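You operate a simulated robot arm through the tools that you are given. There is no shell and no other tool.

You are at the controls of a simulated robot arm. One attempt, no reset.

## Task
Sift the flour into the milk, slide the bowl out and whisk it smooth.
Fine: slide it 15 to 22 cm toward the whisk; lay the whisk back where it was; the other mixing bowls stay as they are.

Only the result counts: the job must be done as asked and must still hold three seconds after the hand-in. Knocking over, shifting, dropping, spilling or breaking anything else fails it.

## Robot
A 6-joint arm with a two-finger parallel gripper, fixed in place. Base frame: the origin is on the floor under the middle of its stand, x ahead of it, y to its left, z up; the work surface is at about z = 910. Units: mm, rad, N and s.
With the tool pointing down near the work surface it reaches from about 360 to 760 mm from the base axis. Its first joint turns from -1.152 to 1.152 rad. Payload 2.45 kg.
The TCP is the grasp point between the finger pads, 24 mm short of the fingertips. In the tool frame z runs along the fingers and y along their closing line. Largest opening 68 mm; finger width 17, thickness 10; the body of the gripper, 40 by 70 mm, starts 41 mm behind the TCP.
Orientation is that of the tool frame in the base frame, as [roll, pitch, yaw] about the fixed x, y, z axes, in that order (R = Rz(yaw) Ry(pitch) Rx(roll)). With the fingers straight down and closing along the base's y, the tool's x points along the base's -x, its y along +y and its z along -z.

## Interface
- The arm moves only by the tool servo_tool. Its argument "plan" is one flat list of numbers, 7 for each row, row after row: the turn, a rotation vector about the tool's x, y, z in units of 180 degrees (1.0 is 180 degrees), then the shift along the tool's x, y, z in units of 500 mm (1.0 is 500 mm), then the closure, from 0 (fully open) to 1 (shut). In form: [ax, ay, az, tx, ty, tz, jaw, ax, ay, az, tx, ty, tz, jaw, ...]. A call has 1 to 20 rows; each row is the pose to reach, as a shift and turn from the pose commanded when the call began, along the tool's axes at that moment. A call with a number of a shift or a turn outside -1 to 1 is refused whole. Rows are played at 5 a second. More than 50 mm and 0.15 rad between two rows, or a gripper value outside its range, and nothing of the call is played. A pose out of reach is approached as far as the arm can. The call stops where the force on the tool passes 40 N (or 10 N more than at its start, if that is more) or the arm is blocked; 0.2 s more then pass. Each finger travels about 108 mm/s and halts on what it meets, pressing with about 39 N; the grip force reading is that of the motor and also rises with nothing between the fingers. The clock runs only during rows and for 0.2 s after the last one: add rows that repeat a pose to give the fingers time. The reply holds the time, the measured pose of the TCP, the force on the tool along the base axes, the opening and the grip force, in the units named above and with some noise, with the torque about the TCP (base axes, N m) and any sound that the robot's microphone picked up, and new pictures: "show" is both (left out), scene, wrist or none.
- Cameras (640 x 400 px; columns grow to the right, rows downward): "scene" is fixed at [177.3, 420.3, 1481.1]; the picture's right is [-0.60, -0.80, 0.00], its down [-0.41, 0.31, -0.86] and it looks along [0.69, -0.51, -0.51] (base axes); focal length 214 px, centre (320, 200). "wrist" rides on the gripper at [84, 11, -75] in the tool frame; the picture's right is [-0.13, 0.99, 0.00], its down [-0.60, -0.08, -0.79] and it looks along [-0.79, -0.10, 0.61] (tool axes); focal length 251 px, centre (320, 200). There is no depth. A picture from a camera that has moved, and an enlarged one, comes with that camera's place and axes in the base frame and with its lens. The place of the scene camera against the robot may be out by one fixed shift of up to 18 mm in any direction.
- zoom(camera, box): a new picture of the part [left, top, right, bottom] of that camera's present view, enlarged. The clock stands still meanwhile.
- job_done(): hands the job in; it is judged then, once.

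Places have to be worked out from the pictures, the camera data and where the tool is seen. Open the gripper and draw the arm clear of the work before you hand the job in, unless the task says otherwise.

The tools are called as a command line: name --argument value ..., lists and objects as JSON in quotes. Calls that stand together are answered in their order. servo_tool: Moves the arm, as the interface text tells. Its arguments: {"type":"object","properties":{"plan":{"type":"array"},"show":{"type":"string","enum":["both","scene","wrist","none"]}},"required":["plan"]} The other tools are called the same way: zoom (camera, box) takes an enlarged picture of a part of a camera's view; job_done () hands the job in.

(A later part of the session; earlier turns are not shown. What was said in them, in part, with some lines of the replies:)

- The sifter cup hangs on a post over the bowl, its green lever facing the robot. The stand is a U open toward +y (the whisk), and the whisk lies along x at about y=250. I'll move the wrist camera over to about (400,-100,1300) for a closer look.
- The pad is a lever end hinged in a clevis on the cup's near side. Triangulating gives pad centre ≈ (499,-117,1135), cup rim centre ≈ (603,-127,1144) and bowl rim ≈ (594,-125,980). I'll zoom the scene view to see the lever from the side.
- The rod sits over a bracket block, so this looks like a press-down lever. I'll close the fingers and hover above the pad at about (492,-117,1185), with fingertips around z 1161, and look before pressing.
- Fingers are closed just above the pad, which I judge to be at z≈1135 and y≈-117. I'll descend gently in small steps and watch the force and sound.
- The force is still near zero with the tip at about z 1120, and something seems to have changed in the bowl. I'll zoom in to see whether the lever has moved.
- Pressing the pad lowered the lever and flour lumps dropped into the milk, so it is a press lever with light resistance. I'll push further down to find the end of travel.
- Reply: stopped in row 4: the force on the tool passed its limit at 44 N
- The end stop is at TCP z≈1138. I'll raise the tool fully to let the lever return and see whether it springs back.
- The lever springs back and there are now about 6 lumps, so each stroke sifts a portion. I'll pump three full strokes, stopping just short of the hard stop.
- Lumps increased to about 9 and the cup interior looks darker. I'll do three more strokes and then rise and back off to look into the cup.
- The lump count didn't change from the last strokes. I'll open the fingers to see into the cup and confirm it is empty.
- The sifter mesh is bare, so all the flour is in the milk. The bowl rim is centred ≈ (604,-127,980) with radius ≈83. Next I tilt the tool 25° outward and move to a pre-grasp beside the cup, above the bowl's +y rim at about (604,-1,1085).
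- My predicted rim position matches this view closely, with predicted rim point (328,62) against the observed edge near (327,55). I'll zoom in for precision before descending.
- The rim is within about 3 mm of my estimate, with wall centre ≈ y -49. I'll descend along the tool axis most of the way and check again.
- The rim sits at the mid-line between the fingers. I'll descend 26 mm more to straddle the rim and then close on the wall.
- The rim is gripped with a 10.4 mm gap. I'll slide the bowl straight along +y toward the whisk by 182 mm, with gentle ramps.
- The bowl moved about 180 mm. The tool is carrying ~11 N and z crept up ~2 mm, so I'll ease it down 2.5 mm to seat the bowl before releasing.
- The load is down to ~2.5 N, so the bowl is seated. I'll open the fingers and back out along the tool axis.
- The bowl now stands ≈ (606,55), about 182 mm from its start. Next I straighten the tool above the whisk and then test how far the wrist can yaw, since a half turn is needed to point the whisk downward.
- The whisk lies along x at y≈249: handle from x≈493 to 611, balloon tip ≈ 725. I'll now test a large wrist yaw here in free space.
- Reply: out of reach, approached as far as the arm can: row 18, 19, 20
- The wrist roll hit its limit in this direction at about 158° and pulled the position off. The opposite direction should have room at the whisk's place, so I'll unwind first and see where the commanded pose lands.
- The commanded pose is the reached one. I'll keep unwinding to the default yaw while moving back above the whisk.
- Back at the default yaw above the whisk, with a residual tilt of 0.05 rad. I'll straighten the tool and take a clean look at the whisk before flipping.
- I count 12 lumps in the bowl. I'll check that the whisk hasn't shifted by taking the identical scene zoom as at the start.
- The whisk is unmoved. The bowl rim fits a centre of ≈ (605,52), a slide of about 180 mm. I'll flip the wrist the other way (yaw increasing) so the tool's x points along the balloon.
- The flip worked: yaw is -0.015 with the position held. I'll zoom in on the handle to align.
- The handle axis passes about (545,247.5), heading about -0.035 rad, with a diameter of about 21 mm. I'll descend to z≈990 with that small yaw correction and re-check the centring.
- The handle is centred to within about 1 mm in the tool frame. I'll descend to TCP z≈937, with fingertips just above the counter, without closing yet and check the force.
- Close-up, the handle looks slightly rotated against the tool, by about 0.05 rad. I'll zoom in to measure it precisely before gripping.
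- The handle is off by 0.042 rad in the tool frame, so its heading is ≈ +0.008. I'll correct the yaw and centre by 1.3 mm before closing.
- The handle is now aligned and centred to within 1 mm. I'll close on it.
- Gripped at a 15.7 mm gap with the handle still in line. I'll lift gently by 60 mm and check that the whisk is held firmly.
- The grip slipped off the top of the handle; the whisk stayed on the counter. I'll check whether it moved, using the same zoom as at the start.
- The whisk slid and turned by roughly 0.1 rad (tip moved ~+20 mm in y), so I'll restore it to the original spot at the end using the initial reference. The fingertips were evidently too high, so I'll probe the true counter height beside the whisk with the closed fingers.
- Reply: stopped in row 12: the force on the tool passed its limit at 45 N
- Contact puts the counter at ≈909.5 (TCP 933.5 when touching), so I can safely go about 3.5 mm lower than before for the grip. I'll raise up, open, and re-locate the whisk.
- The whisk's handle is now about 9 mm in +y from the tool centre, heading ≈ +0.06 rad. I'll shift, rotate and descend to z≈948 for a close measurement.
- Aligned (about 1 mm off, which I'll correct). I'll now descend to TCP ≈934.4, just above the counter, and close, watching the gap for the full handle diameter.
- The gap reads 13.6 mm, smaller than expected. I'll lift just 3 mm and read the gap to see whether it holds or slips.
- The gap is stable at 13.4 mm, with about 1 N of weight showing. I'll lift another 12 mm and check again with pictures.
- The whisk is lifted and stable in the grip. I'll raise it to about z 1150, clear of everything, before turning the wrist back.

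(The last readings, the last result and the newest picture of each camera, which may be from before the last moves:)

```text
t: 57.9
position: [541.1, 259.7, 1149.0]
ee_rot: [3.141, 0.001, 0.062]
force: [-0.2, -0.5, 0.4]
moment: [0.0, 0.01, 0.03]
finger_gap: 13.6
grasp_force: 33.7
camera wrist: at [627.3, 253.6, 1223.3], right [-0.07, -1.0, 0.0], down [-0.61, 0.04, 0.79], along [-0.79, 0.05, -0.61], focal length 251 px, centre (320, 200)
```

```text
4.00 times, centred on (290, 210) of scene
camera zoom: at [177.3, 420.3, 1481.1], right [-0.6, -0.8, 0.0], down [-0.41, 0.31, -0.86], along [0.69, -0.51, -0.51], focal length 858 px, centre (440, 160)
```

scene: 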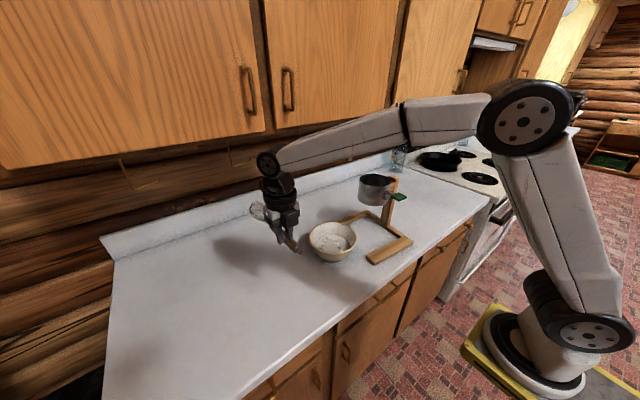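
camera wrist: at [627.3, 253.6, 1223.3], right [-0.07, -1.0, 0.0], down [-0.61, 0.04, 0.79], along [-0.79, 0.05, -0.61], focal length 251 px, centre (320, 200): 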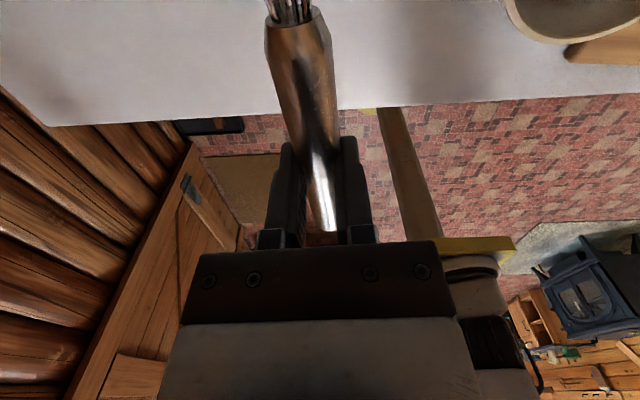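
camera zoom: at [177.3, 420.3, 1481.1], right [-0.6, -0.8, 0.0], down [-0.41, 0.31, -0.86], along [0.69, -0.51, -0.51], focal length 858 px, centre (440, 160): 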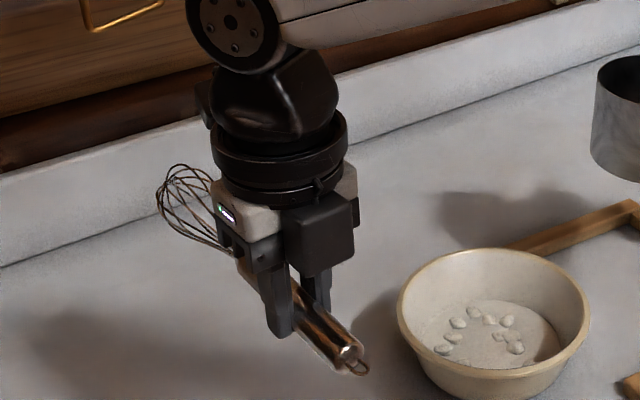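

The whisk is held level and firmly. I'll now rotate the wrist back through its range, so the balloon swings from +x via -y to -x, staying well above everything.

servo_tool --plan '[0, 0, 0.03, 0, 0, 0, 1, 0, 0, 0.0775, 0, 0, 0, 1, 0, 0, 0.125, 0, 0, 0, 1, 0, 0, 0.1725, 0, 0, 0, 1, 0, 0, 0.22, 0, 0, 0, 1, 0, 0, 0.2675, 0, 0, 0, 1, 0, 0, 0.315, 0, 0, 0, 1, 0, 0, 0.3625, 0, 0, 0, 1, 0, 0, 0.41, 0, 0, 0, 1, 0, 0, 0.4575, 0, 0, 0, 1, 0, 0, 0.505, 0, 0, 0, 1, 0, 0, 0.5525, 0, 0, 0, 1, 0, 0, 0.6, 0, 0, 0, 1, 0, 0, 0.6475, 0, 0, 0, 1, 0, 0, 0.695, 0, 0, 0, 1, 0, 0, 0.7425, 0, 0, 0, 1, 0, 0, 0.79, 0, 0, 0, 1, 0, 0, 0.8375, 0, 0, 0, 1, 0, 0, 0.88, 0, 0, 0, 1, 0, 0, 0.91, 0, 0, 0, 1]' --show "both"

zoom --camera "scene" --box '[220, 130, 380, 290]'

```text
t: 62.1
position: [545.5, 259.7, 1149.1]
ee_rot: [3.141, 0.0, -2.798]
force: [-0.5, 0.6, -0.2]
moment: [-0.01, -0.06, 0.02]
finger_gap: 13.6
grasp_force: 33.8
camera wrist: at [463.0, 241.2, 1224.0], right [-0.21, 0.98, 0.0], down [0.59, 0.13, 0.79], along [0.78, 0.17, -0.61], focal length 251 px, centre (320, 200)
```

scene: 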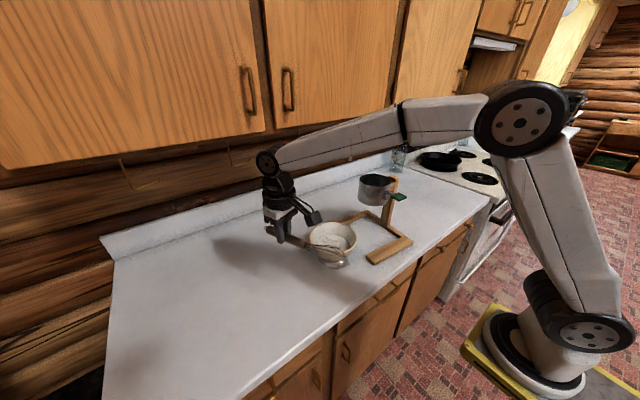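
wrist: 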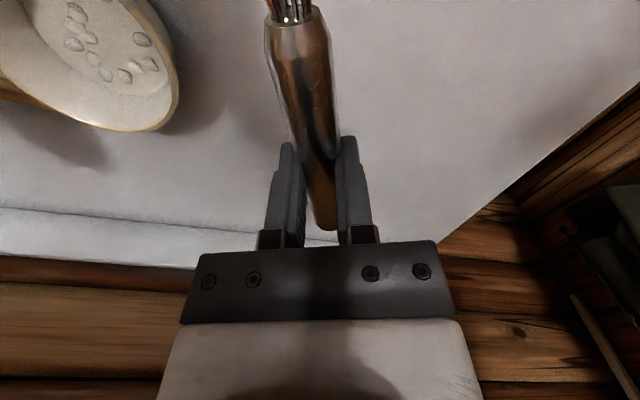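

```text
2.50 times, centred on (300, 210) of scene
camera zoom: at [177.3, 420.3, 1481.1], right [-0.6, -0.8, 0.0], down [-0.41, 0.31, -0.86], along [0.69, -0.51, -0.51], focal length 536 px, centre (370, 175)
```

zoom: 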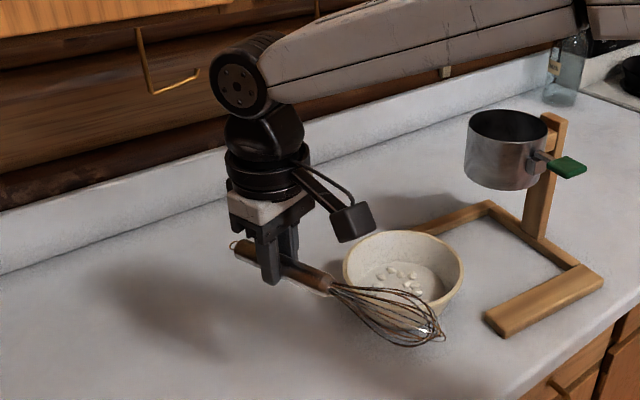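

Balloon now points back toward the robot, and the measured tip distance from the TCP is ≈181 mm. I'll move above the bowl to TCP ≈ (663,57,1200), finishing the yaw, with the whisk still horizontal.

servo_tool --plan '[0, 0, 0.0041, -0.0042, -0.023, -0.0051, 1, 0, 0, 0.0123, -0.0127, -0.0691, -0.0153, 1, 0, 0, 0.0245, -0.0254, -0.1382, -0.0306, 1, 0, 0, 0.0368, -0.0381, -0.2074, -0.0459, 1, 0, 0, 0.0491, -0.0508, -0.2765, -0.0612, 1, 0, 0, 0.0614, -0.0635, -0.3456, -0.0765, 1, 0, 0, 0.072, -0.0744, -0.4055, -0.0898, 1, 0, 0, 0.0785, -0.0812, -0.4424, -0.0979, 1, 0, 0, 0.0818, -0.0846, -0.4608, -0.102, 1, 0, 0, 0.0818, -0.0846, -0.4608, -0.102, 1]' --show "both"

zoom --camera "scene" --box '[250, 110, 430, 290]'

```text
t: 64.3
position: [664.5, 57.6, 1200.8]
ee_rot: [-3.14, 0.001, -3.054]
force: [0.2, 0.1, -0.9]
moment: [-0.02, -0.04, 0.02]
finger_gap: 13.4
grasp_force: 33.4
camera wrist: at [578.7, 60.0, 1275.9], right [0.04, 1.0, 0.0], down [0.61, -0.03, 0.79], along [0.79, -0.03, -0.61], focal length 251 px, centre (320, 200)
```

scene: 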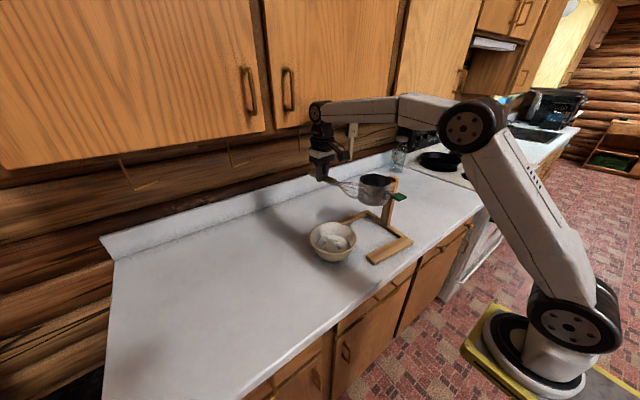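
wrist: 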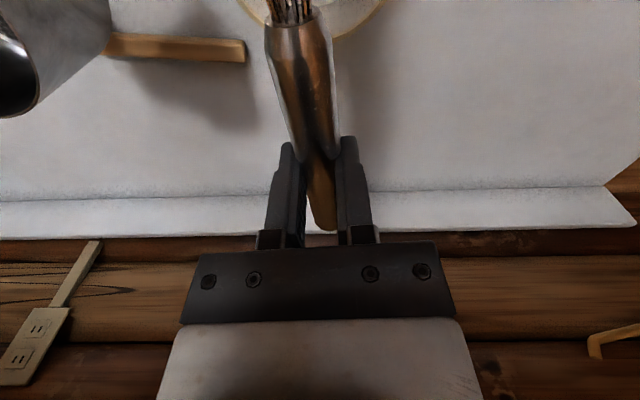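

```text
2.22 times, centred on (340, 200) of scene
camera zoom: at [177.3, 420.3, 1481.1], right [-0.6, -0.8, 0.0], down [-0.41, 0.31, -0.86], along [0.69, -0.51, -0.51], focal length 477 px, centre (276, 200)
```

zoom: 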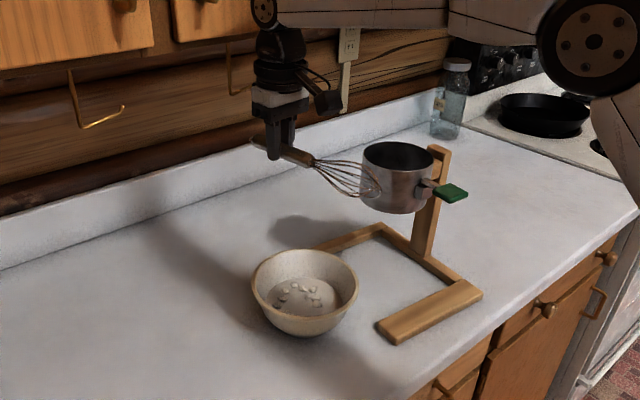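

The whisk is over the bowl and horizontal. I'll start pitching the tool forward so the balloon swings down: first 30°, then check.

servo_tool --plan '[0, -0.02, 0, 0, 0, 0, 1, 0, -0.055, 0, 0, 0, 0, 1, 0, -0.095, 0, 0, 0, 0, 1, 0, -0.135, 0, 0, 0, 0, 1, 0, -0.1667, 0, 0, 0, 0, 1, 0, -0.1667, 0, 0, 0, 0, 1]' --show "scene"

zoom --camera "scene" --box '[250, 110, 430, 290]'

```text
t: 65.7
position: [662.0, 57.7, 1202.3]
ee_rot: [3.142, 0.525, -3.052]
force: [-0.1, 0.8, -0.4]
moment: [0.0, -0.03, 0.0]
finger_gap: 13.5
grasp_force: 33.1
```

scene: 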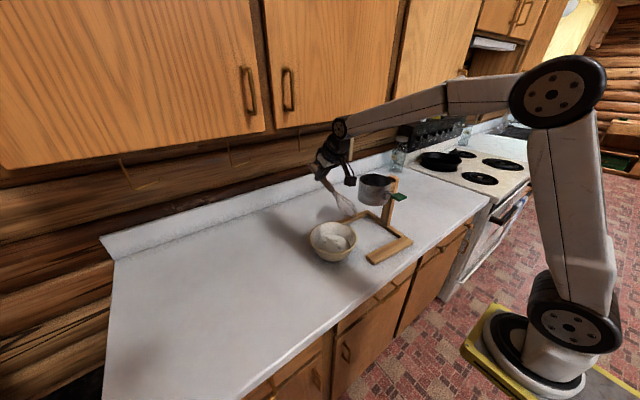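

```text
2.22 times, centred on (340, 200) of scene
camera zoom: at [177.3, 420.3, 1481.1], right [-0.6, -0.8, 0.0], down [-0.41, 0.31, -0.86], along [0.69, -0.51, -0.51], focal length 477 px, centre (276, 200)
```

zoom: 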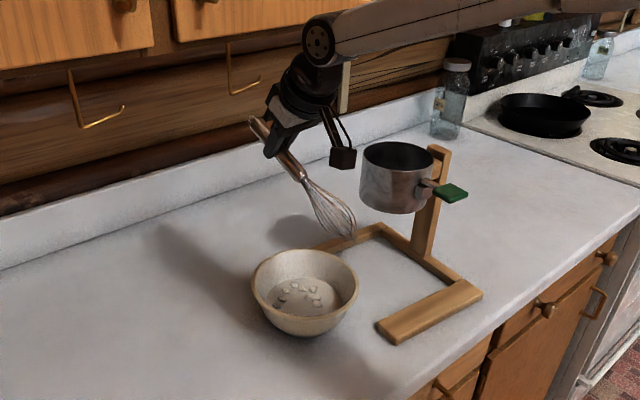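

Works well. I'll continue pitching by another 40° to 70° total.

servo_tool --plan '[0, -0.03, 0, 0, 0, 0, 1, 0, -0.065, 0, 0, 0, 0, 1, 0, -0.1, 0, 0, 0, 0, 1, 0, -0.135, 0, 0, 0, 0, 1, 0, -0.17, 0, 0, 0, 0, 1, 0, -0.2, 0, 0, 0, 0, 1, 0, -0.2222, 0, 0, 0, 0, 1, 0, -0.2222, 0, 0, 0, 0, 1]' --show "both"

zoom --camera "scene" --box '[250, 110, 430, 290]'

```text
t: 67.5
position: [661.3, 57.7, 1199.5]
ee_rot: [-3.141, 1.223, -3.052]
force: [0.1, -0.1, -1.5]
moment: [0.04, 0.01, -0.01]
finger_gap: 13.6
grasp_force: 33.4
camera wrist: at [562.8, 59.4, 1146.1], right [-0.04, 0.99, 0.12], down [-0.53, -0.13, 0.84], along [0.85, -0.03, 0.53], focal length 251 px, centre (320, 200)
```

scene: 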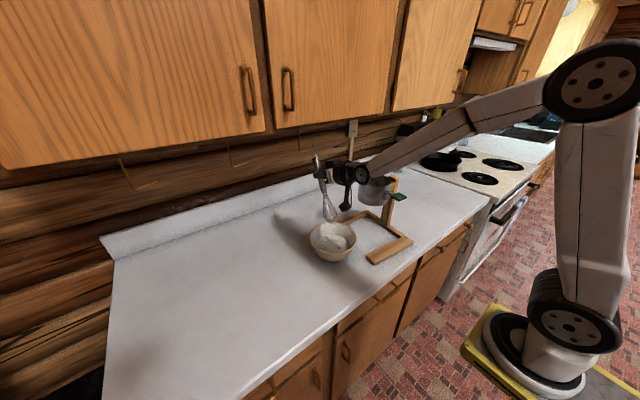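
wrist: 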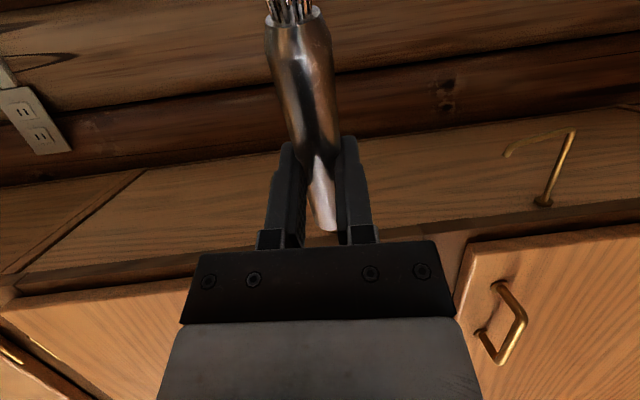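

```text
2.22 times, centred on (340, 200) of scene
camera zoom: at [177.3, 420.3, 1481.1], right [-0.6, -0.8, 0.0], down [-0.41, 0.31, -0.86], along [0.69, -0.51, -0.51], focal length 477 px, centre (276, 200)
```

zoom: 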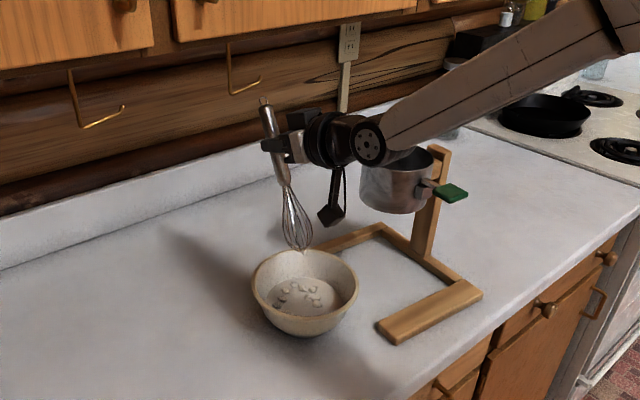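

The whisk hangs nearly vertical over the bowl. I'll zoom closer to pin down the tip's location before lowering.

zoom --camera "scene" --box '[300, 150, 370, 270]'

```text
3.33 times, centred on (335, 210) of scene
camera zoom: at [177.3, 420.3, 1481.1], right [-0.6, -0.8, 0.0], down [-0.41, 0.31, -0.86], along [0.69, -0.51, -0.51], focal length 715 px, centre (270, 167)
```

zoom: 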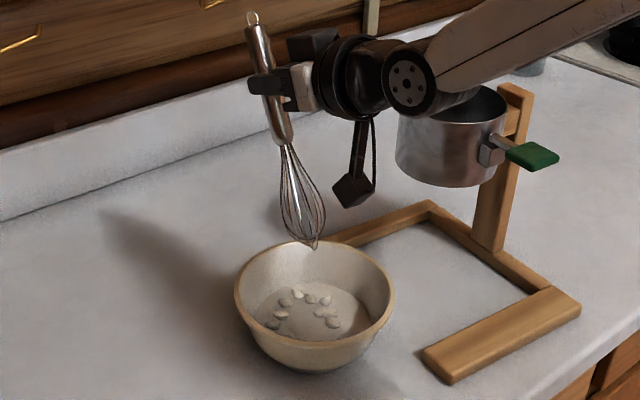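

The tip is at ≈ (606,52,1035), centred over the bowl. I'll lower by 95 mm so the balloon enters the mixture, watching the force.

servo_tool --plan '[0, 0, 0, 0.0376, 0, 0.0137, 1, 0, 0, 0, 0.0752, 0, 0.0274, 1, 0, 0, 0, 0.1128, 0, 0.041, 1, 0, 0, 0, 0.1392, 0, 0.0506, 1, 0, 0, 0, 0.1598, 0, 0.0582, 1, 0, 0, 0, 0.1786, 0, 0.065, 1, 0, 0, 0, 0.1786, 0, 0.065, 1]' --show "both"

zoom --camera "scene" --box '[295, 190, 375, 270]'

```text
t: 69.1
position: [662.4, 57.5, 1106.6]
ee_rot: [3.14, 1.222, -3.051]
force: [0.4, -0.4, -1.1]
moment: [0.04, 0.02, -0.01]
finger_gap: 13.6
grasp_force: 33.7
camera wrist: at [563.8, 58.9, 1052.6], right [-0.04, 0.99, 0.12], down [-0.53, -0.13, 0.84], along [0.85, -0.03, 0.53], focal length 251 px, centre (320, 200)
```

scene: 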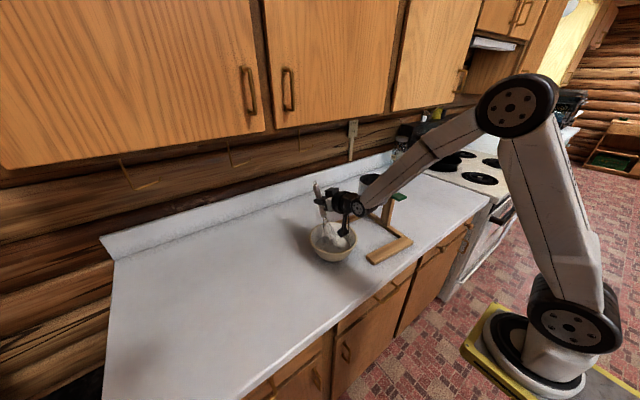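
wrist: 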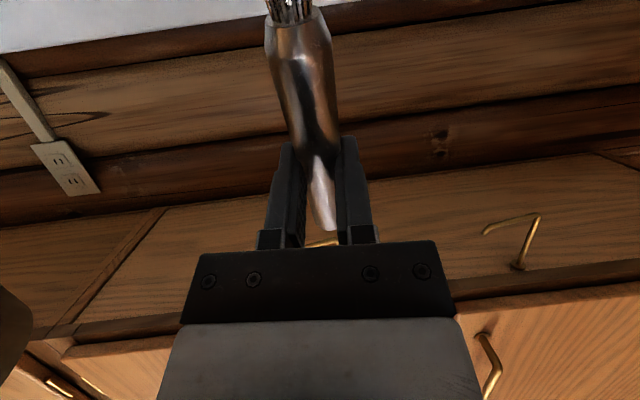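

```text
5.00 times, centred on (335, 230) of scene
camera zoom: at [177.3, 420.3, 1481.1], right [-0.6, -0.8, 0.0], down [-0.41, 0.31, -0.86], along [0.69, -0.51, -0.51], focal length 1072 px, centre (245, 50)
```

zoom: 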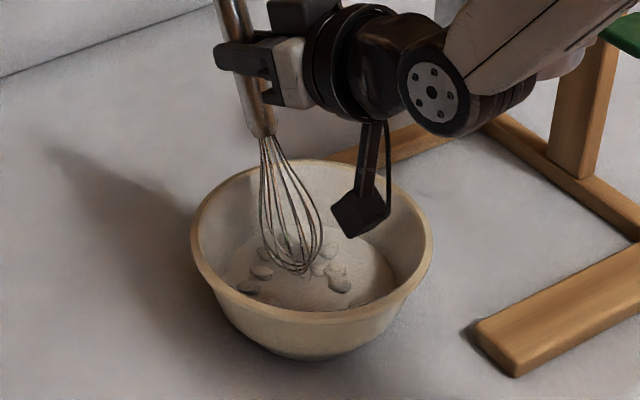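

The tip is right about at the mixture surface with no contact force. The wrist camera box still has roughly 30 mm over the rim. I'll lower 14 mm more and check both.

servo_tool --plan '[0, 0, 0, 0.0132, 0, 0.0048, 1, 0, 0, 0, 0.0263, 0, 0.0096, 1, 0, 0, 0, 0.0263, 0, 0.0096, 1]' --show "none"

zoom --camera "scene" --box '[295, 190, 375, 270]'

```text
t: 69.9
position: [663.5, 57.9, 1093.4]
ee_rot: [3.14, 1.222, -3.052]
force: [0.1, 0.7, -0.5]
moment: [0.02, 0.0, -0.01]
finger_gap: 13.5
grasp_force: 33.9
```

```text
5.00 times, centred on (335, 230) of scene
camera zoom: at [177.3, 420.3, 1481.1], right [-0.6, -0.8, 0.0], down [-0.41, 0.31, -0.86], along [0.69, -0.51, -0.51], focal length 1072 px, centre (245, 50)
```

zoom: 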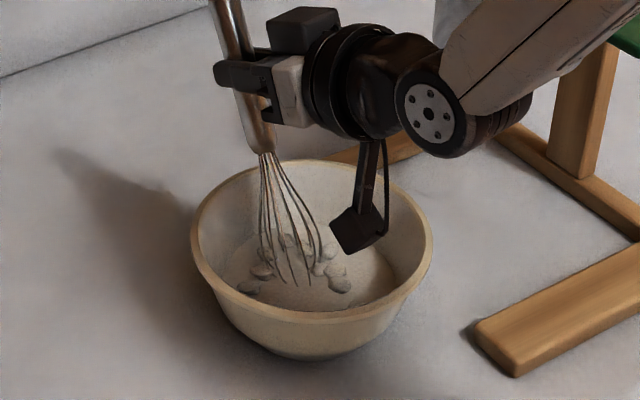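

The wires now cut into the surface, so the balloon is immersed with no contact force. I'll lower 4 mm more and start whisking with two 24 mm-radius circles, checking force and bowl position.

servo_tool --plan '[0, 0, 0, 0.0075, 0, 0.0027, 1, 0, 0, 0, -0.0007, 0, 0.0253, 1, 0, 0, 0, -0.0089, 0, 0.0478, 1, 0, 0, 0, -0.0007, 0.0416, 0.0253, 1, 0, 0, 0, 0.0157, 0.0416, -0.0199, 1, 0, 0, 0, 0.0239, 0, -0.0424, 1, 0, 0, 0, 0.0157, -0.0416, -0.0199, 1, 0, 0, 0, -0.0007, -0.0416, 0.0253, 1, 0, 0, 0, -0.0089, 0, 0.0478, 1, 0, 0, 0, -0.0007, 0.0416, 0.0253, 1, 0, 0, 0, 0.0157, 0.0416, -0.0199, 1, 0, 0, 0, 0.0239, 0, -0.0424, 1, 0, 0, 0, 0.0157, -0.0416, -0.0199, 1, 0, 0, 0, -0.0007, -0.0416, 0.0253, 1, 0, 0, 0, -0.0089, 0, 0.0478, 1, 0, 0, 0, -0.0007, 0, 0.0253, 1, 0, 0, 0, 0.0075, 0, 0.0027, 1]' --show "scene"

zoom --camera "scene" --box '[295, 190, 375, 270]'

```text
t: 73.5
position: [661.9, 55.6, 1087.6]
ee_rot: [-3.141, 1.221, -3.052]
force: [-0.2, -1.5, -0.4]
moment: [0.0, 0.04, 0.01]
finger_gap: 13.4
grasp_force: 33.7
```

scene: 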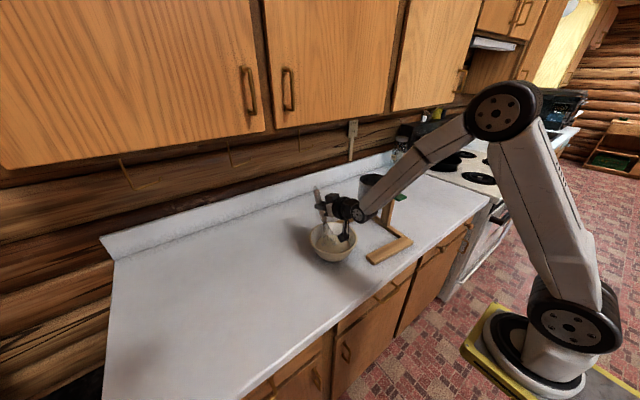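

```text
5.00 times, centred on (335, 230) of scene
camera zoom: at [177.3, 420.3, 1481.1], right [-0.6, -0.8, 0.0], down [-0.41, 0.31, -0.86], along [0.69, -0.51, -0.51], focal length 1072 px, centre (245, 50)
```

zoom: 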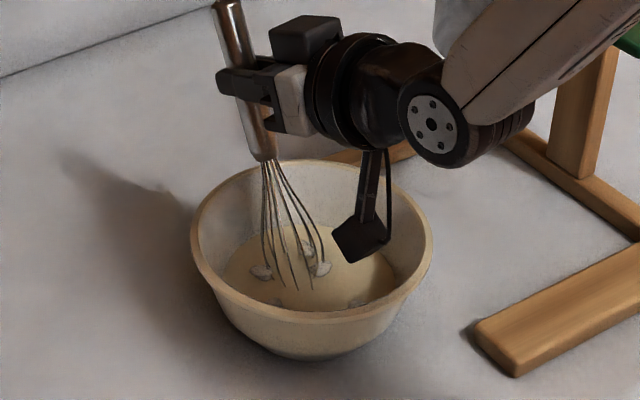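

The mixture has turned creamy and several lumps are gone, and the bowl hasn't moved. I'll whisk three more circles.

servo_tool --plan '[0, 0, 0, -0.0082, 0, 0.0226, 1, 0, 0, 0, -0.0164, 0, 0.0451, 1, 0, 0, 0, -0.0082, 0.0416, 0.0226, 1, 0, 0, 0, 0.0082, 0.0416, -0.0226, 1, 0, 0, 0, 0.0164, 0, -0.0451, 1, 0, 0, 0, 0.0082, -0.0416, -0.0226, 1, 0, 0, 0, -0.0082, -0.0416, 0.0226, 1, 0, 0, 0, -0.0164, 0, 0.0451, 1, 0, 0, 0, -0.0082, 0.0416, 0.0226, 1, 0, 0, 0, 0.0082, 0.0416, -0.0226, 1, 0, 0, 0, 0.0164, 0, -0.0451, 1, 0, 0, 0, 0.0082, -0.0416, -0.0226, 1, 0, 0, 0, -0.0082, -0.0416, 0.0226, 1, 0, 0, 0, -0.0164, 0, 0.0451, 1, 0, 0, 0, -0.0082, 0.0416, 0.0226, 1, 0, 0, 0, 0.0082, 0.0416, -0.0226, 1, 0, 0, 0, 0.0164, 0, -0.0451, 1, 0, 0, 0, 0.0082, -0.0416, -0.0226, 1, 0, 0, 0, -0.0082, -0.0416, 0.0226, 1, 0, 0, 0, 0, 0, 0, 1]' --show "scene"

zoom --camera "scene" --box '[295, 190, 375, 270]'

```text
t: 77.7
position: [665.4, 56.6, 1088.6]
ee_rot: [-3.141, 1.221, -3.051]
force: [1.0, 0.0, -0.6]
moment: [0.0, 0.02, -0.01]
finger_gap: 13.5
grasp_force: 33.4
```

scene: 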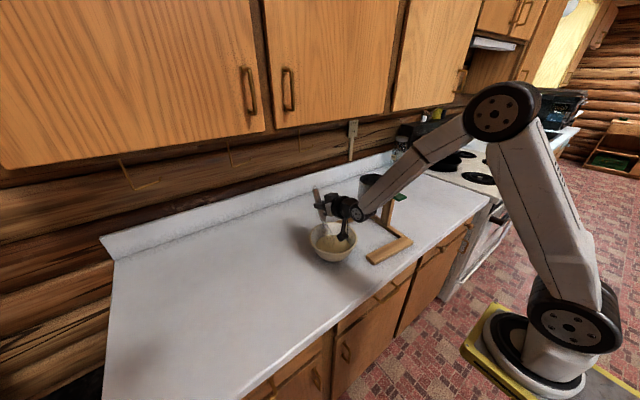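

```text
5.00 times, centred on (335, 230) of scene
camera zoom: at [177.3, 420.3, 1481.1], right [-0.6, -0.8, 0.0], down [-0.41, 0.31, -0.86], along [0.69, -0.51, -0.51], focal length 1072 px, centre (245, 50)
```

zoom: 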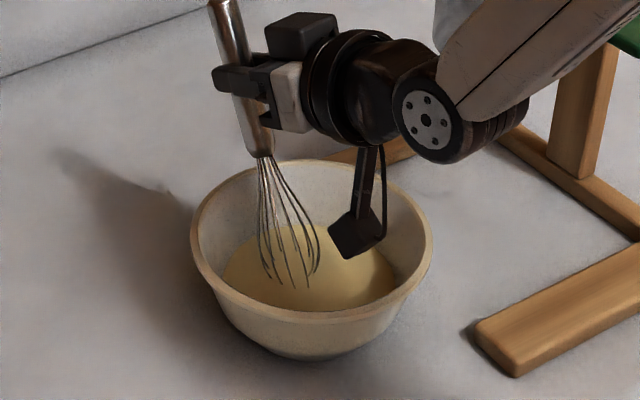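

The mixture is now smooth and yellow with no lumps. I'll add two more circles for good measure before withdrawing.

servo_tool --plan '[0, 0, 0, -0.0082, 0, 0.0226, 1, 0, 0, 0, -0.0164, 0, 0.0451, 1, 0, 0, 0, -0.0082, 0.0416, 0.0226, 1, 0, 0, 0, 0.0082, 0.0416, -0.0226, 1, 0, 0, 0, 0.0164, 0, -0.0451, 1, 0, 0, 0, 0.0082, -0.0416, -0.0226, 1, 0, 0, 0, -0.0082, -0.0416, 0.0226, 1, 0, 0, 0, -0.0164, 0, 0.0451, 1, 0, 0, 0, -0.0082, 0.0416, 0.0226, 1, 0, 0, 0, 0.0082, 0.0416, -0.0226, 1, 0, 0, 0, 0.0164, 0, -0.0451, 1, 0, 0, 0, 0.0082, -0.0416, -0.0226, 1, 0, 0, 0, -0.0041, -0.02, 0.011, 1, 0, 0, 0, 0, 0, 0, 1, 0, 0, 0, 0, 0, 0, 1]' --show "none"

zoom --camera "scene" --box '[295, 190, 375, 270]'

```text
t: 80.9
position: [660.5, 58.6, 1087.5]
ee_rot: [3.139, 1.221, -3.053]
force: [0.9, 0.3, -1.2]
moment: [-0.03, 0.0, -0.02]
finger_gap: 13.1
grasp_force: 33.4
```

```text
5.00 times, centred on (335, 230) of scene
camera zoom: at [177.3, 420.3, 1481.1], right [-0.6, -0.8, 0.0], down [-0.41, 0.31, -0.86], along [0.69, -0.51, -0.51], focal length 1072 px, centre (245, 50)
```

zoom: 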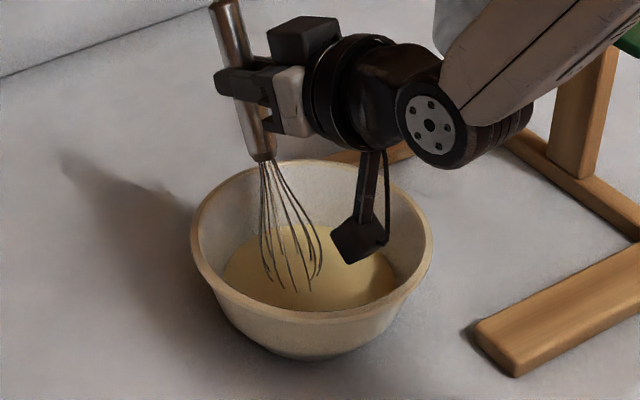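

The mixture is smooth. I'll raise the whisk straight up out of the bowl and let it drain over the bowl briefly.

servo_tool --plan '[0, 0, 0, -0.0188, 0, -0.0068, 1, 0, 0, 0, -0.047, 0, -0.0171, 1, 0, 0, 0, -0.0846, 0, -0.0308, 1, 0, 0, 0, -0.1316, 0, -0.0479, 1, 0, 0, 0, -0.1786, 0, -0.065, 1, 0, 0, 0, -0.2106, 0, -0.0766, 1, 0, 0, 0, -0.2106, 0, -0.0766, 1, 0, 0, 0, -0.2106, 0, -0.0766, 1, 0, 0, 0, -0.2106, 0, -0.0766, 1, 0, 0, 0, -0.2106, 0, -0.0766, 1, 0, 0, 0, -0.2106, 0, -0.0766, 1]' --show "scene"

zoom --camera "scene" --box '[285, 150, 375, 270]'

```text
t: 83.3
position: [664.0, 55.3, 1199.1]
ee_rot: [3.138, 1.224, -3.051]
force: [0.1, -0.5, -0.7]
moment: [0.0, 0.0, 0.02]
finger_gap: 13.5
grasp_force: 33.3
```

scene: 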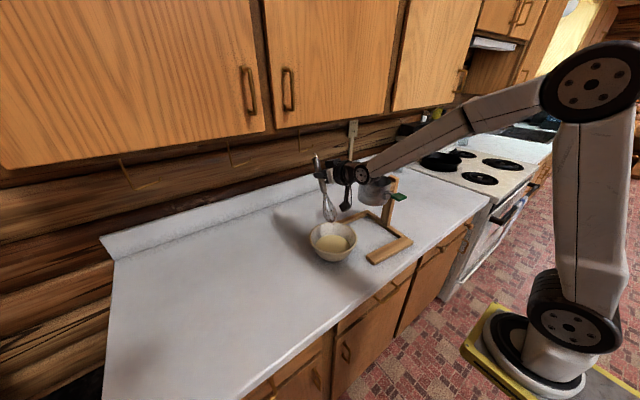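

```text
3.33 times, centred on (330, 210) of scene
camera zoom: at [177.3, 420.3, 1481.1], right [-0.6, -0.8, 0.0], down [-0.41, 0.31, -0.86], along [0.69, -0.51, -0.51], focal length 715 px, centre (287, 167)
```

zoom: 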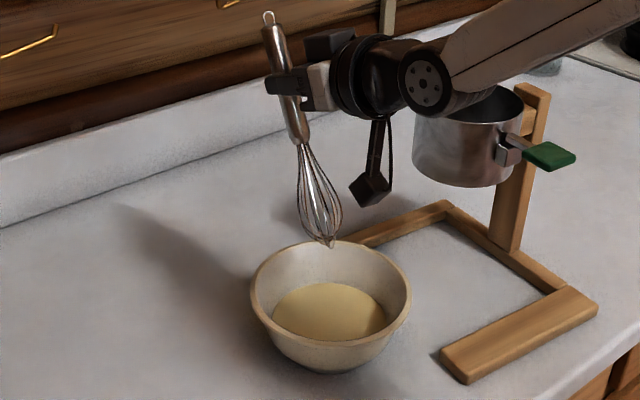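

The whisk held its place in the grip and the batter is smooth. Now I reverse: pitch back to tool-down above the bowl.

servo_tool --plan '[0, 0.02, 0, 0, 0, 0, 1, 0, 0.06, 0, 0, 0, 0, 1, 0, 0.1, 0, 0, 0, 0, 1, 0, 0.14, 0, 0, 0, 0, 1, 0, 0.18, 0, 0, 0, 0, 1, 0, 0.22, 0, 0, 0, 0, 1, 0, 0.26, 0, 0, 0, 0, 1, 0, 0.3, 0, 0, 0, 0, 1, 0, 0.34, 0, 0, 0, 0, 1, 0, 0.37, 0, 0, 0, 0, 1, 0, 0.3889, 0, 0, 0, 0, 1, 0, 0.3889, 0, 0, 0, 0, 1]' --show "both"

zoom --camera "wrist" --box '[200, 0, 440, 240]'

```text
t: 85.9
position: [662.3, 57.5, 1198.6]
ee_rot: [-3.142, 0.0, -3.053]
force: [-0.4, 0.7, -0.8]
moment: [0.0, -0.02, 0.01]
finger_gap: 13.2
grasp_force: 33.1
camera wrist: at [578.7, 60.3, 1274.5], right [0.04, 1.0, 0.0], down [0.61, -0.02, 0.79], along [0.79, -0.03, -0.61], focal length 251 px, centre (320, 200)
```

scene: 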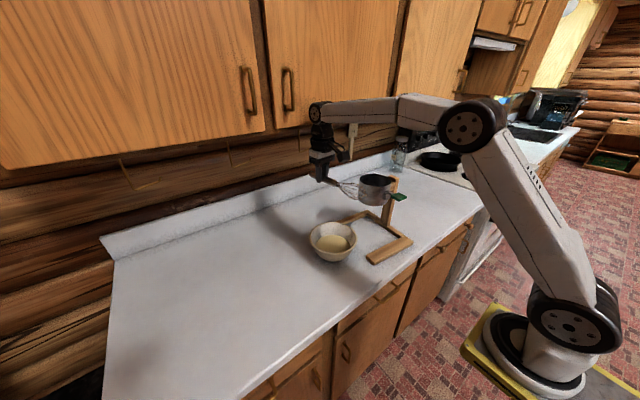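
wrist: 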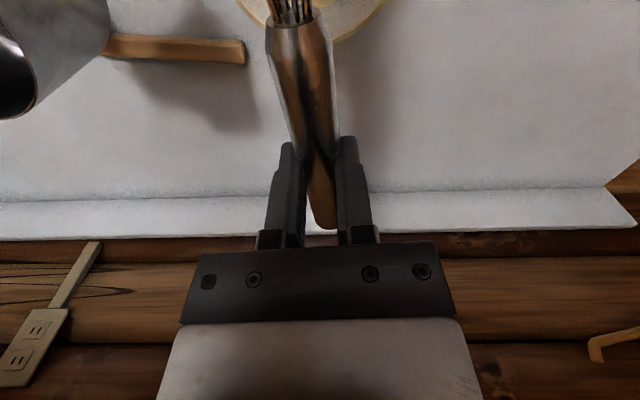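

```text
1.67 times, centred on (320, 120) of wrist
camera zoom: at [578.7, 60.3, 1274.5], right [0.04, 1.0, 0.0], down [0.61, -0.02, 0.79], along [0.79, -0.03, -0.61], focal length 419 px, centre (320, 333)
```

zoom: 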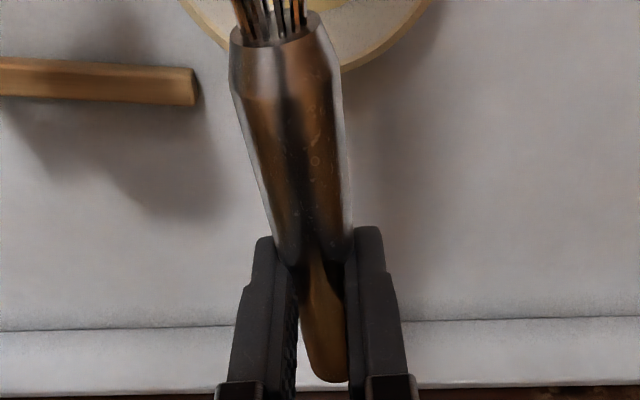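

The whisk sits in the grip exactly as when picked up. I'll move back above its place at TCP ≈ (545.5,249.4,1149), starting the yaw a little.

servo_tool --plan '[0, 0, -0.0015, 0.01, 0.0202, 0.005, 1, 0, 0, -0.0045, 0.0301, 0.0606, 0.015, 1, 0, 0, -0.009, 0.0601, 0.1212, 0.03, 1, 0, 0, -0.0135, 0.0902, 0.1818, 0.045, 1, 0, 0, -0.018, 0.1202, 0.2423, 0.06, 1, 0, 0, -0.0225, 0.1503, 0.3029, 0.075, 1, 0, 0, -0.0264, 0.1764, 0.3554, 0.088, 1, 0, 0, -0.0288, 0.1924, 0.3877, 0.096, 1, 0, 0, -0.03, 0.2004, 0.4039, 0.1, 1, 0, 0, -0.03, 0.2004, 0.4039, 0.1, 1]' --show "none"

servo_tool --plan '[0, 0, -0.0472, 0, 0, 0, 1, 0, 0, -0.0943, 0, 0, 0, 1, 0, 0, -0.1415, 0, 0, 0, 1, 0, 0, -0.1886, 0, 0, 0, 1, 0, 0, -0.2358, 0, 0, 0, 1, 0, 0, -0.2829, 0, 0, 0, 1, 0, 0, -0.3301, 0, 0, 0, 1, 0, 0, -0.3772, 0, 0, 0, 1, 0, 0, -0.4244, 0, 0, 0, 1, 0, 0, -0.4716, 0, 0, 0, 1, 0, 0, -0.5187, 0, 0, 0, 1, 0, 0, -0.5659, 0, 0, 0, 1, 0, 0, -0.613, 0, 0, 0, 1, 0, 0, -0.6602, 0, 0, 0, 1, 0, 0, -0.7073, 0, 0, 0, 1, 0, 0, -0.7545, 0, 0, 0, 1, 0, 0, -0.8016, 0, 0, 0, 1, 0, 0, -0.8488, 0, 0, 0, 1, 0, 0, -0.896, 0, 0, 0, 1, 0, 0, -0.9431, 0, 0, 0, 1]' --show "both"

```text
t: 88.1
position: [544.8, 250.1, 1151.2]
ee_rot: [-3.142, -0.002, -2.96]
force: [-0.4, 0.9, -0.3]
moment: [0.0, -0.03, -0.01]
finger_gap: 13.1
grasp_force: 33.1
```

```text
t: 92.3
position: [544.3, 249.2, 1150.1]
ee_rot: [-3.141, 0.0, 0.008]
force: [-0.7, 0.2, -1.7]
moment: [0.03, 0.04, -0.02]
finger_gap: 13.3
grasp_force: 33.7
camera wrist: at [629.7, 239.1, 1224.8], right [-0.12, -0.99, 0.0], down [-0.61, 0.07, 0.79], along [-0.79, 0.1, -0.61], focal length 251 px, centre (320, 200)
```

scene: 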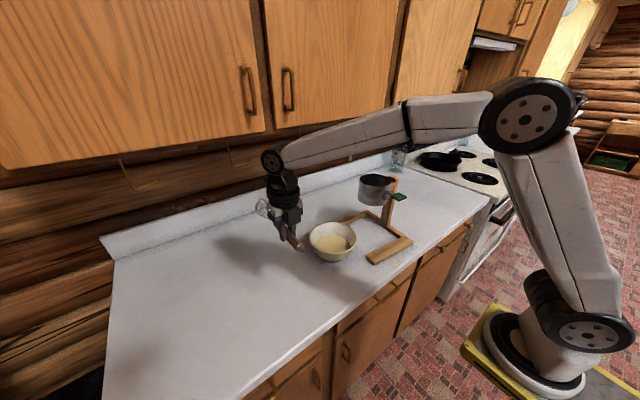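
wrist: 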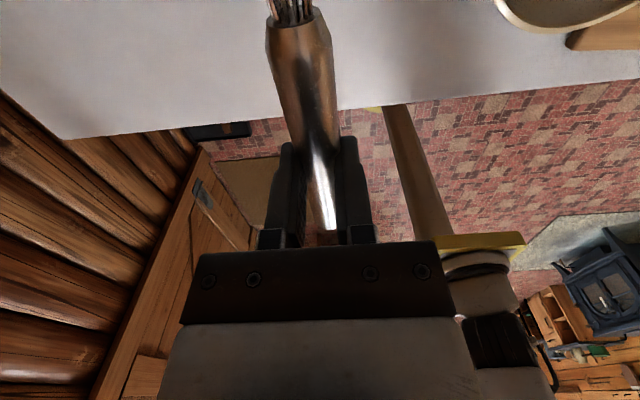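

Positioned above the original spot with yaw 0.008. I'll lower to about z 950 and compare with the initial reference picture before setting it down.

servo_tool --plan '[0, 0, 0.0016, 0.002, 0, 0.04, 1, 0, 0, 0.0016, 0.002, 0, 0.12, 1, 0, 0, 0.0016, 0.002, 0, 0.2, 1, 0, 0, 0.0016, 0.002, 0, 0.28, 1, 0, 0, 0.0016, 0.002, 0, 0.35, 1, 0, 0, 0.0016, 0.002, 0, 0.39, 1, 0, 0, 0.0016, 0.002, 0, 0.4, 1, 0, 0, 0.0016, 0.002, 0, 0.4, 1]' --show "none"

zoom --camera "scene" --box '[240, 230, 340, 320]'

```text
t: 94.1
position: [546.9, 250.1, 947.3]
ee_rot: [-3.141, 0.0, 0.002]
force: [-0.8, -0.4, -0.1]
moment: [0.02, 0.05, -0.01]
finger_gap: 13.3
grasp_force: 33.3
```

```text
4.44 times, centred on (290, 275) of scene
camera zoom: at [177.3, 420.3, 1481.1], right [-0.6, -0.8, 0.0], down [-0.41, 0.31, -0.86], along [0.69, -0.51, -0.51], focal length 953 px, centre (453, -133)
```

zoom: 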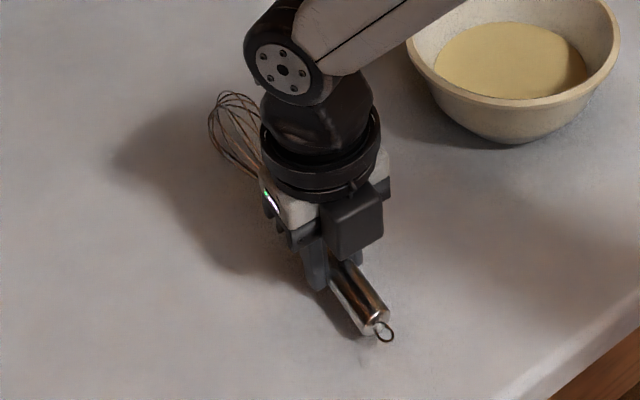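

The whisk lines up with its original image. I'll lower the last 14.5 mm to the grip height and open slowly, only wide enough to clear the handle.

servo_tool --plan '[0, 0, 0, 0, 0.001, 0.01, 1, 0, 0, 0, 0, 0.001, 0.02, 1, 0, 0, 0, 0, 0.001, 0.026, 1, 0, 0, 0, 0, 0.001, 0.0292, 1, 0, 0, 0, 0, 0.001, 0.0292, 1]' --show "none"

zoom --camera "scene" --box '[240, 230, 340, 320]'

```text
t: 95.3
position: [546.9, 248.4, 935.5]
ee_rot: [-3.14, -0.002, -0.001]
force: [-4.4, 1.0, 14.0]
moment: [-0.02, 0.31, 0.02]
finger_gap: 13.3
grasp_force: 33.6
```

```text
4.44 times, centred on (290, 275) of scene
camera zoom: at [176.9, 420.2, 1481.2], right [-0.6, -0.8, 0.0], down [-0.41, 0.31, -0.86], along [0.69, -0.51, -0.51], focal length 953 px, centre (453, -133)
```

zoom: 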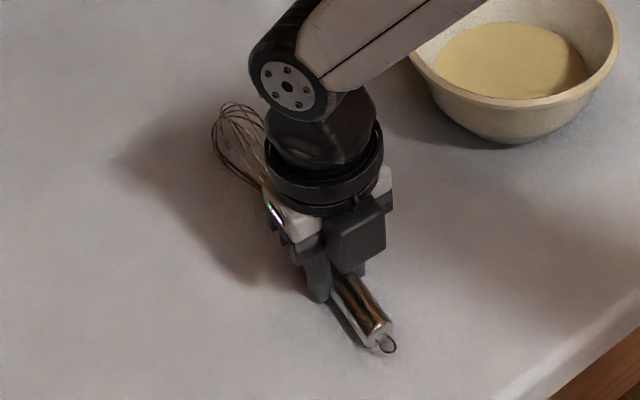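

The whisk is down and pressing at 14 N. I'll ease up 1.2 mm to relieve that and then open the fingers slowly.

servo_tool --plan '[0, 0, 0, 0, 0, -0.0012, 1, 0, 0, 0, 0, 0, -0.0024, 1, 0, 0, 0, 0, 0, -0.0024, 1]' --show "none"

```text
t: 96.1
position: [546.4, 247.9, 935.7]
ee_rot: [-3.141, -0.001, -0.001]
force: [1.5, 0.1, 2.1]
moment: [-0.02, -0.37, -0.06]
finger_gap: 13.4
grasp_force: 33.2
```

The load is now ~2 N. I'll open gradually.

servo_tool --plan '[0, 0, 0, 0, 0, 0, 0.78, 0, 0, 0, 0, 0, 0, 0.74, 0, 0, 0, 0, 0, 0, 0.7, 0, 0, 0, 0, 0, 0, 0.64, 0, 0, 0, 0, 0, 0, 0.55, 0, 0, 0, 0, 0, 0, 0.4, 0, 0, 0, 0, 0, 0, 0.2, 0, 0, 0, 0, 0, 0, 0.2]' --show "wrist"

zoom --camera "scene" --box '[240, 230, 340, 320]'

zoom --camera "wrist" --box '[200, 0, 440, 240]'

```text
t: 97.9
position: [546.0, 248.6, 937.1]
ee_rot: [3.141, 0.001, 0.0]
force: [-0.2, -0.2, -0.2]
moment: [-0.01, -0.03, 0.01]
finger_gap: 54.3
grasp_force: 0.0
camera wrist: at [630.7, 236.9, 1010.7], right [-0.13, -0.99, 0.0], down [-0.6, 0.08, 0.79], along [-0.79, 0.1, -0.61], focal length 251 px, centre (320, 200)
```

wrist: 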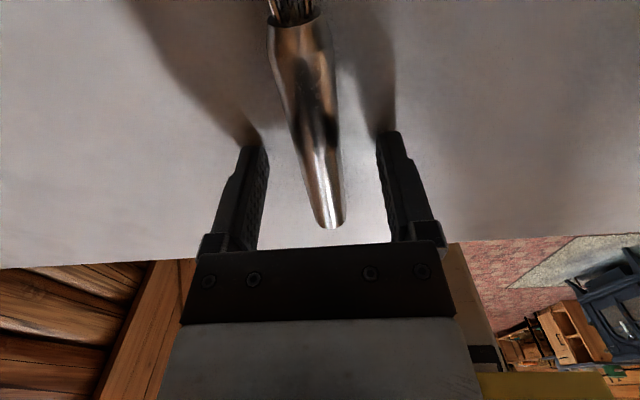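

```text
4.44 times, centred on (290, 275) of scene
camera zoom: at [177.3, 420.3, 1481.1], right [-0.6, -0.8, 0.0], down [-0.41, 0.31, -0.86], along [0.69, -0.51, -0.51], focal length 953 px, centre (453, -133)
```

zoom: 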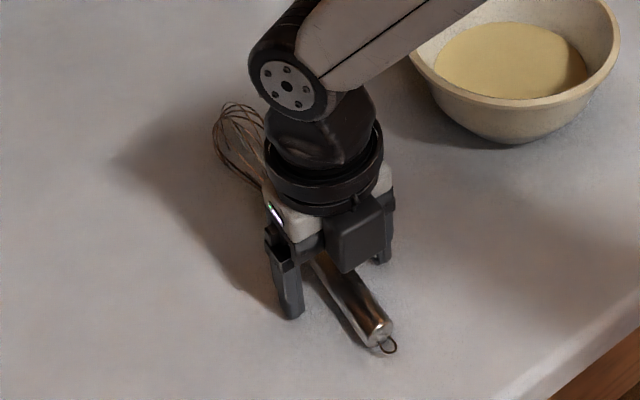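

```text
1.67 times, centred on (320, 120) of wrist
camera zoom: at [630.7, 236.9, 1010.7], right [-0.13, -0.99, 0.0], down [-0.6, 0.08, 0.79], along [-0.79, 0.1, -0.61], focal length 419 px, centre (320, 333)
```

zoom: 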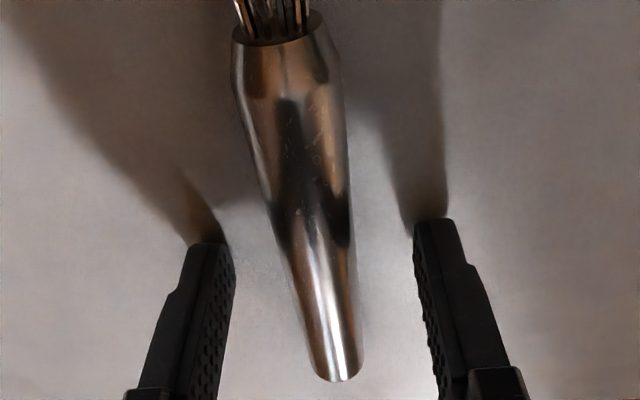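

Released; the wrist view of the handle matches the pre-grip view within about 2 mm. I'll raise straight up and compare.

servo_tool --plan '[0, 0, 0, 0, 0, -0.02, 0.2, 0, 0, 0, 0, 0, -0.06, 0.2, 0, 0, 0, 0, 0, -0.12, 0.2, 0, 0, 0, 0, 0, -0.2, 0, 0, 0, 0, 0, 0, -0.28, 0, 0, 0, 0, 0, 0, -0.36, 0, 0, 0, 0, 0, 0, -0.44, 0, 0, 0, 0, 0, 0, -0.5, 0, 0, 0, 0, 0, 0, -0.5, 0]' --show "both"

zoom --camera "scene" --box '[240, 230, 340, 320]'

```text
t: 99.9
position: [547.7, 246.2, 1186.1]
ee_rot: [-3.141, 0.001, 0.0]
force: [0.7, 0.0, 0.2]
moment: [0.0, 0.01, 0.03]
finger_gap: 68.0
grasp_force: 0.0
camera wrist: at [631.9, 234.0, 1259.9], right [-0.13, -0.99, 0.0], down [-0.6, 0.08, 0.79], along [-0.79, 0.1, -0.61], focal length 251 px, centre (320, 200)
```

scene: 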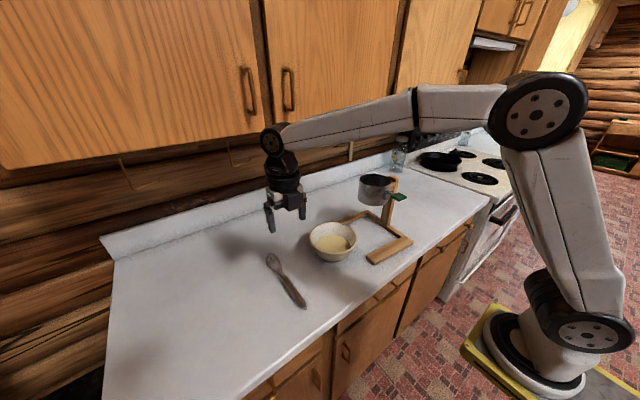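
wrist: 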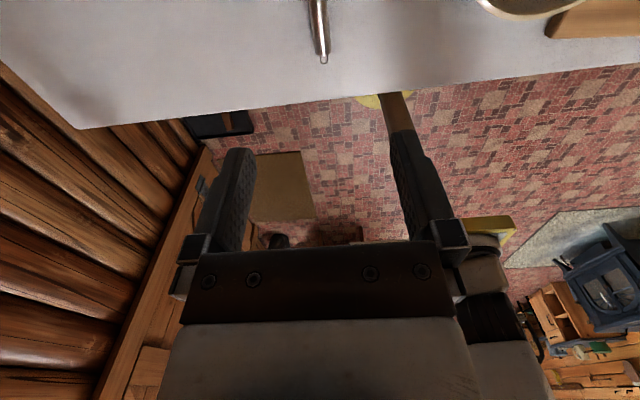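

```text
4.44 times, centred on (290, 275) of scene
camera zoom: at [177.3, 420.3, 1481.1], right [-0.6, -0.8, 0.0], down [-0.41, 0.31, -0.86], along [0.69, -0.51, -0.51], focal length 953 px, centre (453, -133)
```

zoom: 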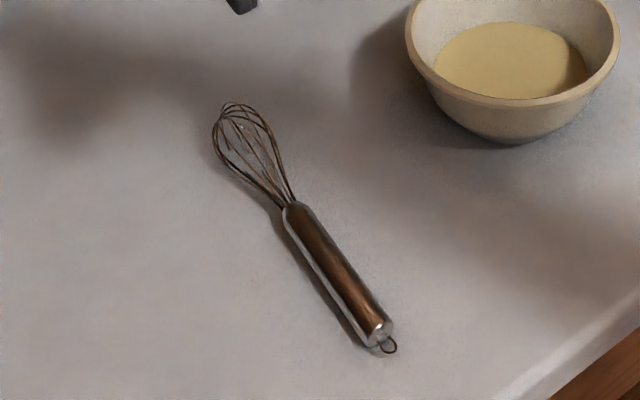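

The whisk lies back on its original spot, within about 3 mm of the reference picture. I'll draw the open gripper up and back, clear of the work, and do a final inspection.

servo_tool --plan '[0, 0, 0, -0.039, 0.0153, -0.0547, 0, 0, 0, 0, -0.078, 0.0307, -0.1093, 0, 0, 0, 0, -0.117, 0.046, -0.164, 0, 0, 0, 0, -0.156, 0.0613, -0.2187, 0, 0, 0, 0, -0.195, 0.0767, -0.2733, 0, 0, 0, 0, -0.234, 0.092, -0.328, 0, 0, 0, 0, -0.234, 0.092, -0.328, 0]' --show "both"

zoom --camera "scene" --box '[270, 160, 430, 290]'

zoom --camera "scene" --box '[100, 160, 500, 400]'

```text
t: 101.5
position: [427.8, 203.3, 1352.1]
ee_rot: [3.141, 0.0, 0.0]
force: [0.0, -0.9, 0.0]
moment: [-0.01, -0.01, 0.01]
finger_gap: 67.9
grasp_force: 0.1
camera wrist: at [512.3, 191.5, 1425.3], right [-0.13, -0.99, 0.0], down [-0.6, 0.08, 0.79], along [-0.79, 0.1, -0.61], focal length 251 px, centre (320, 200)
```

scene: 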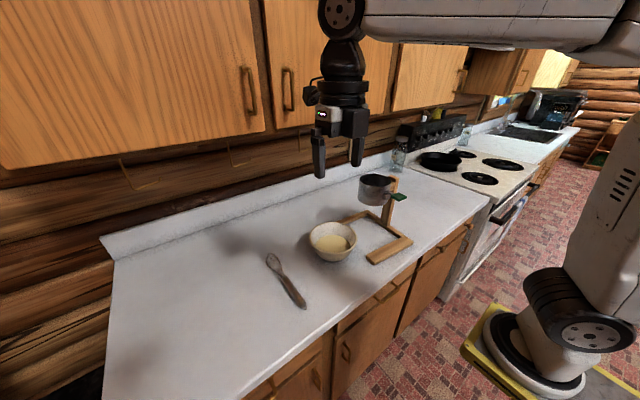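
wrist: 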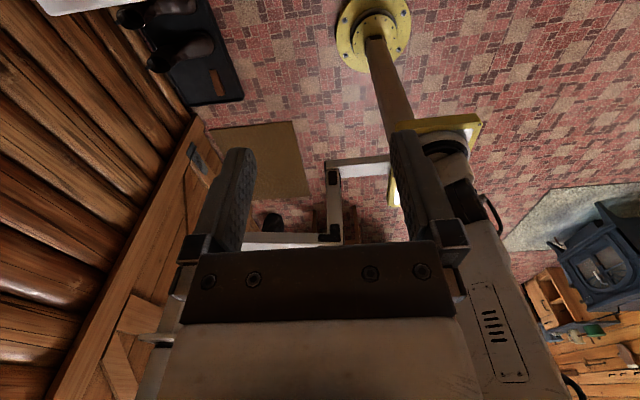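

```text
3.08 times, centred on (350, 225) of scene
camera zoom: at [177.3, 420.3, 1481.1], right [-0.6, -0.8, 0.0], down [-0.41, 0.31, -0.86], along [0.69, -0.51, -0.51], focal length 660 px, centre (228, 123)
```

zoom: 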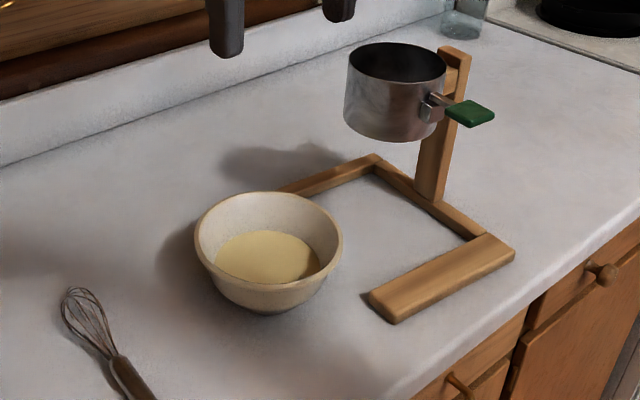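

```text
1.60 times, centred on (300, 280) of scene
camera zoom: at [177.3, 420.3, 1481.1], right [-0.6, -0.8, 0.0], down [-0.41, 0.31, -0.86], along [0.69, -0.51, -0.51], focal length 343 px, centre (352, 72)
```

zoom: 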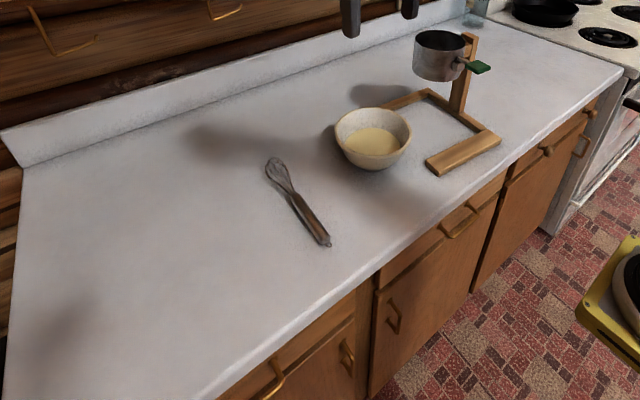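

The batter is smooth, the bowl stands upright about 180 mm from its start toward the whisk, the sifter stand is unmoved, the counter is clean, and the whisk is back in place. The gripper is open and clear, so I'm handing in.

job_done

```text
The job is handed in.
```

The job is handed in. The flour is sifted into the milk, the bowl has been slid out, and the batter looks smooth with no lumps left.

- **Sifting:** I pumped the lever until the sifter mesh was bare.
- **Bowl:** it slid about 180 mm toward the whisk, within the 15 to 22 cm asked, and stands upright. I saw no spills, and the sifter stand didn't move.
- **Whisk:** my first grip slipped and pushed the whisk about 2 cm out of line. After whisking I laid it back within about 3 mm of its starting position, judged from the pictures. It has rolled somewhat about its own length compared with the start.
- **Other mixing bowls:** I saw none in either camera view, so none were touched.

The gripper is open and clear of the work.
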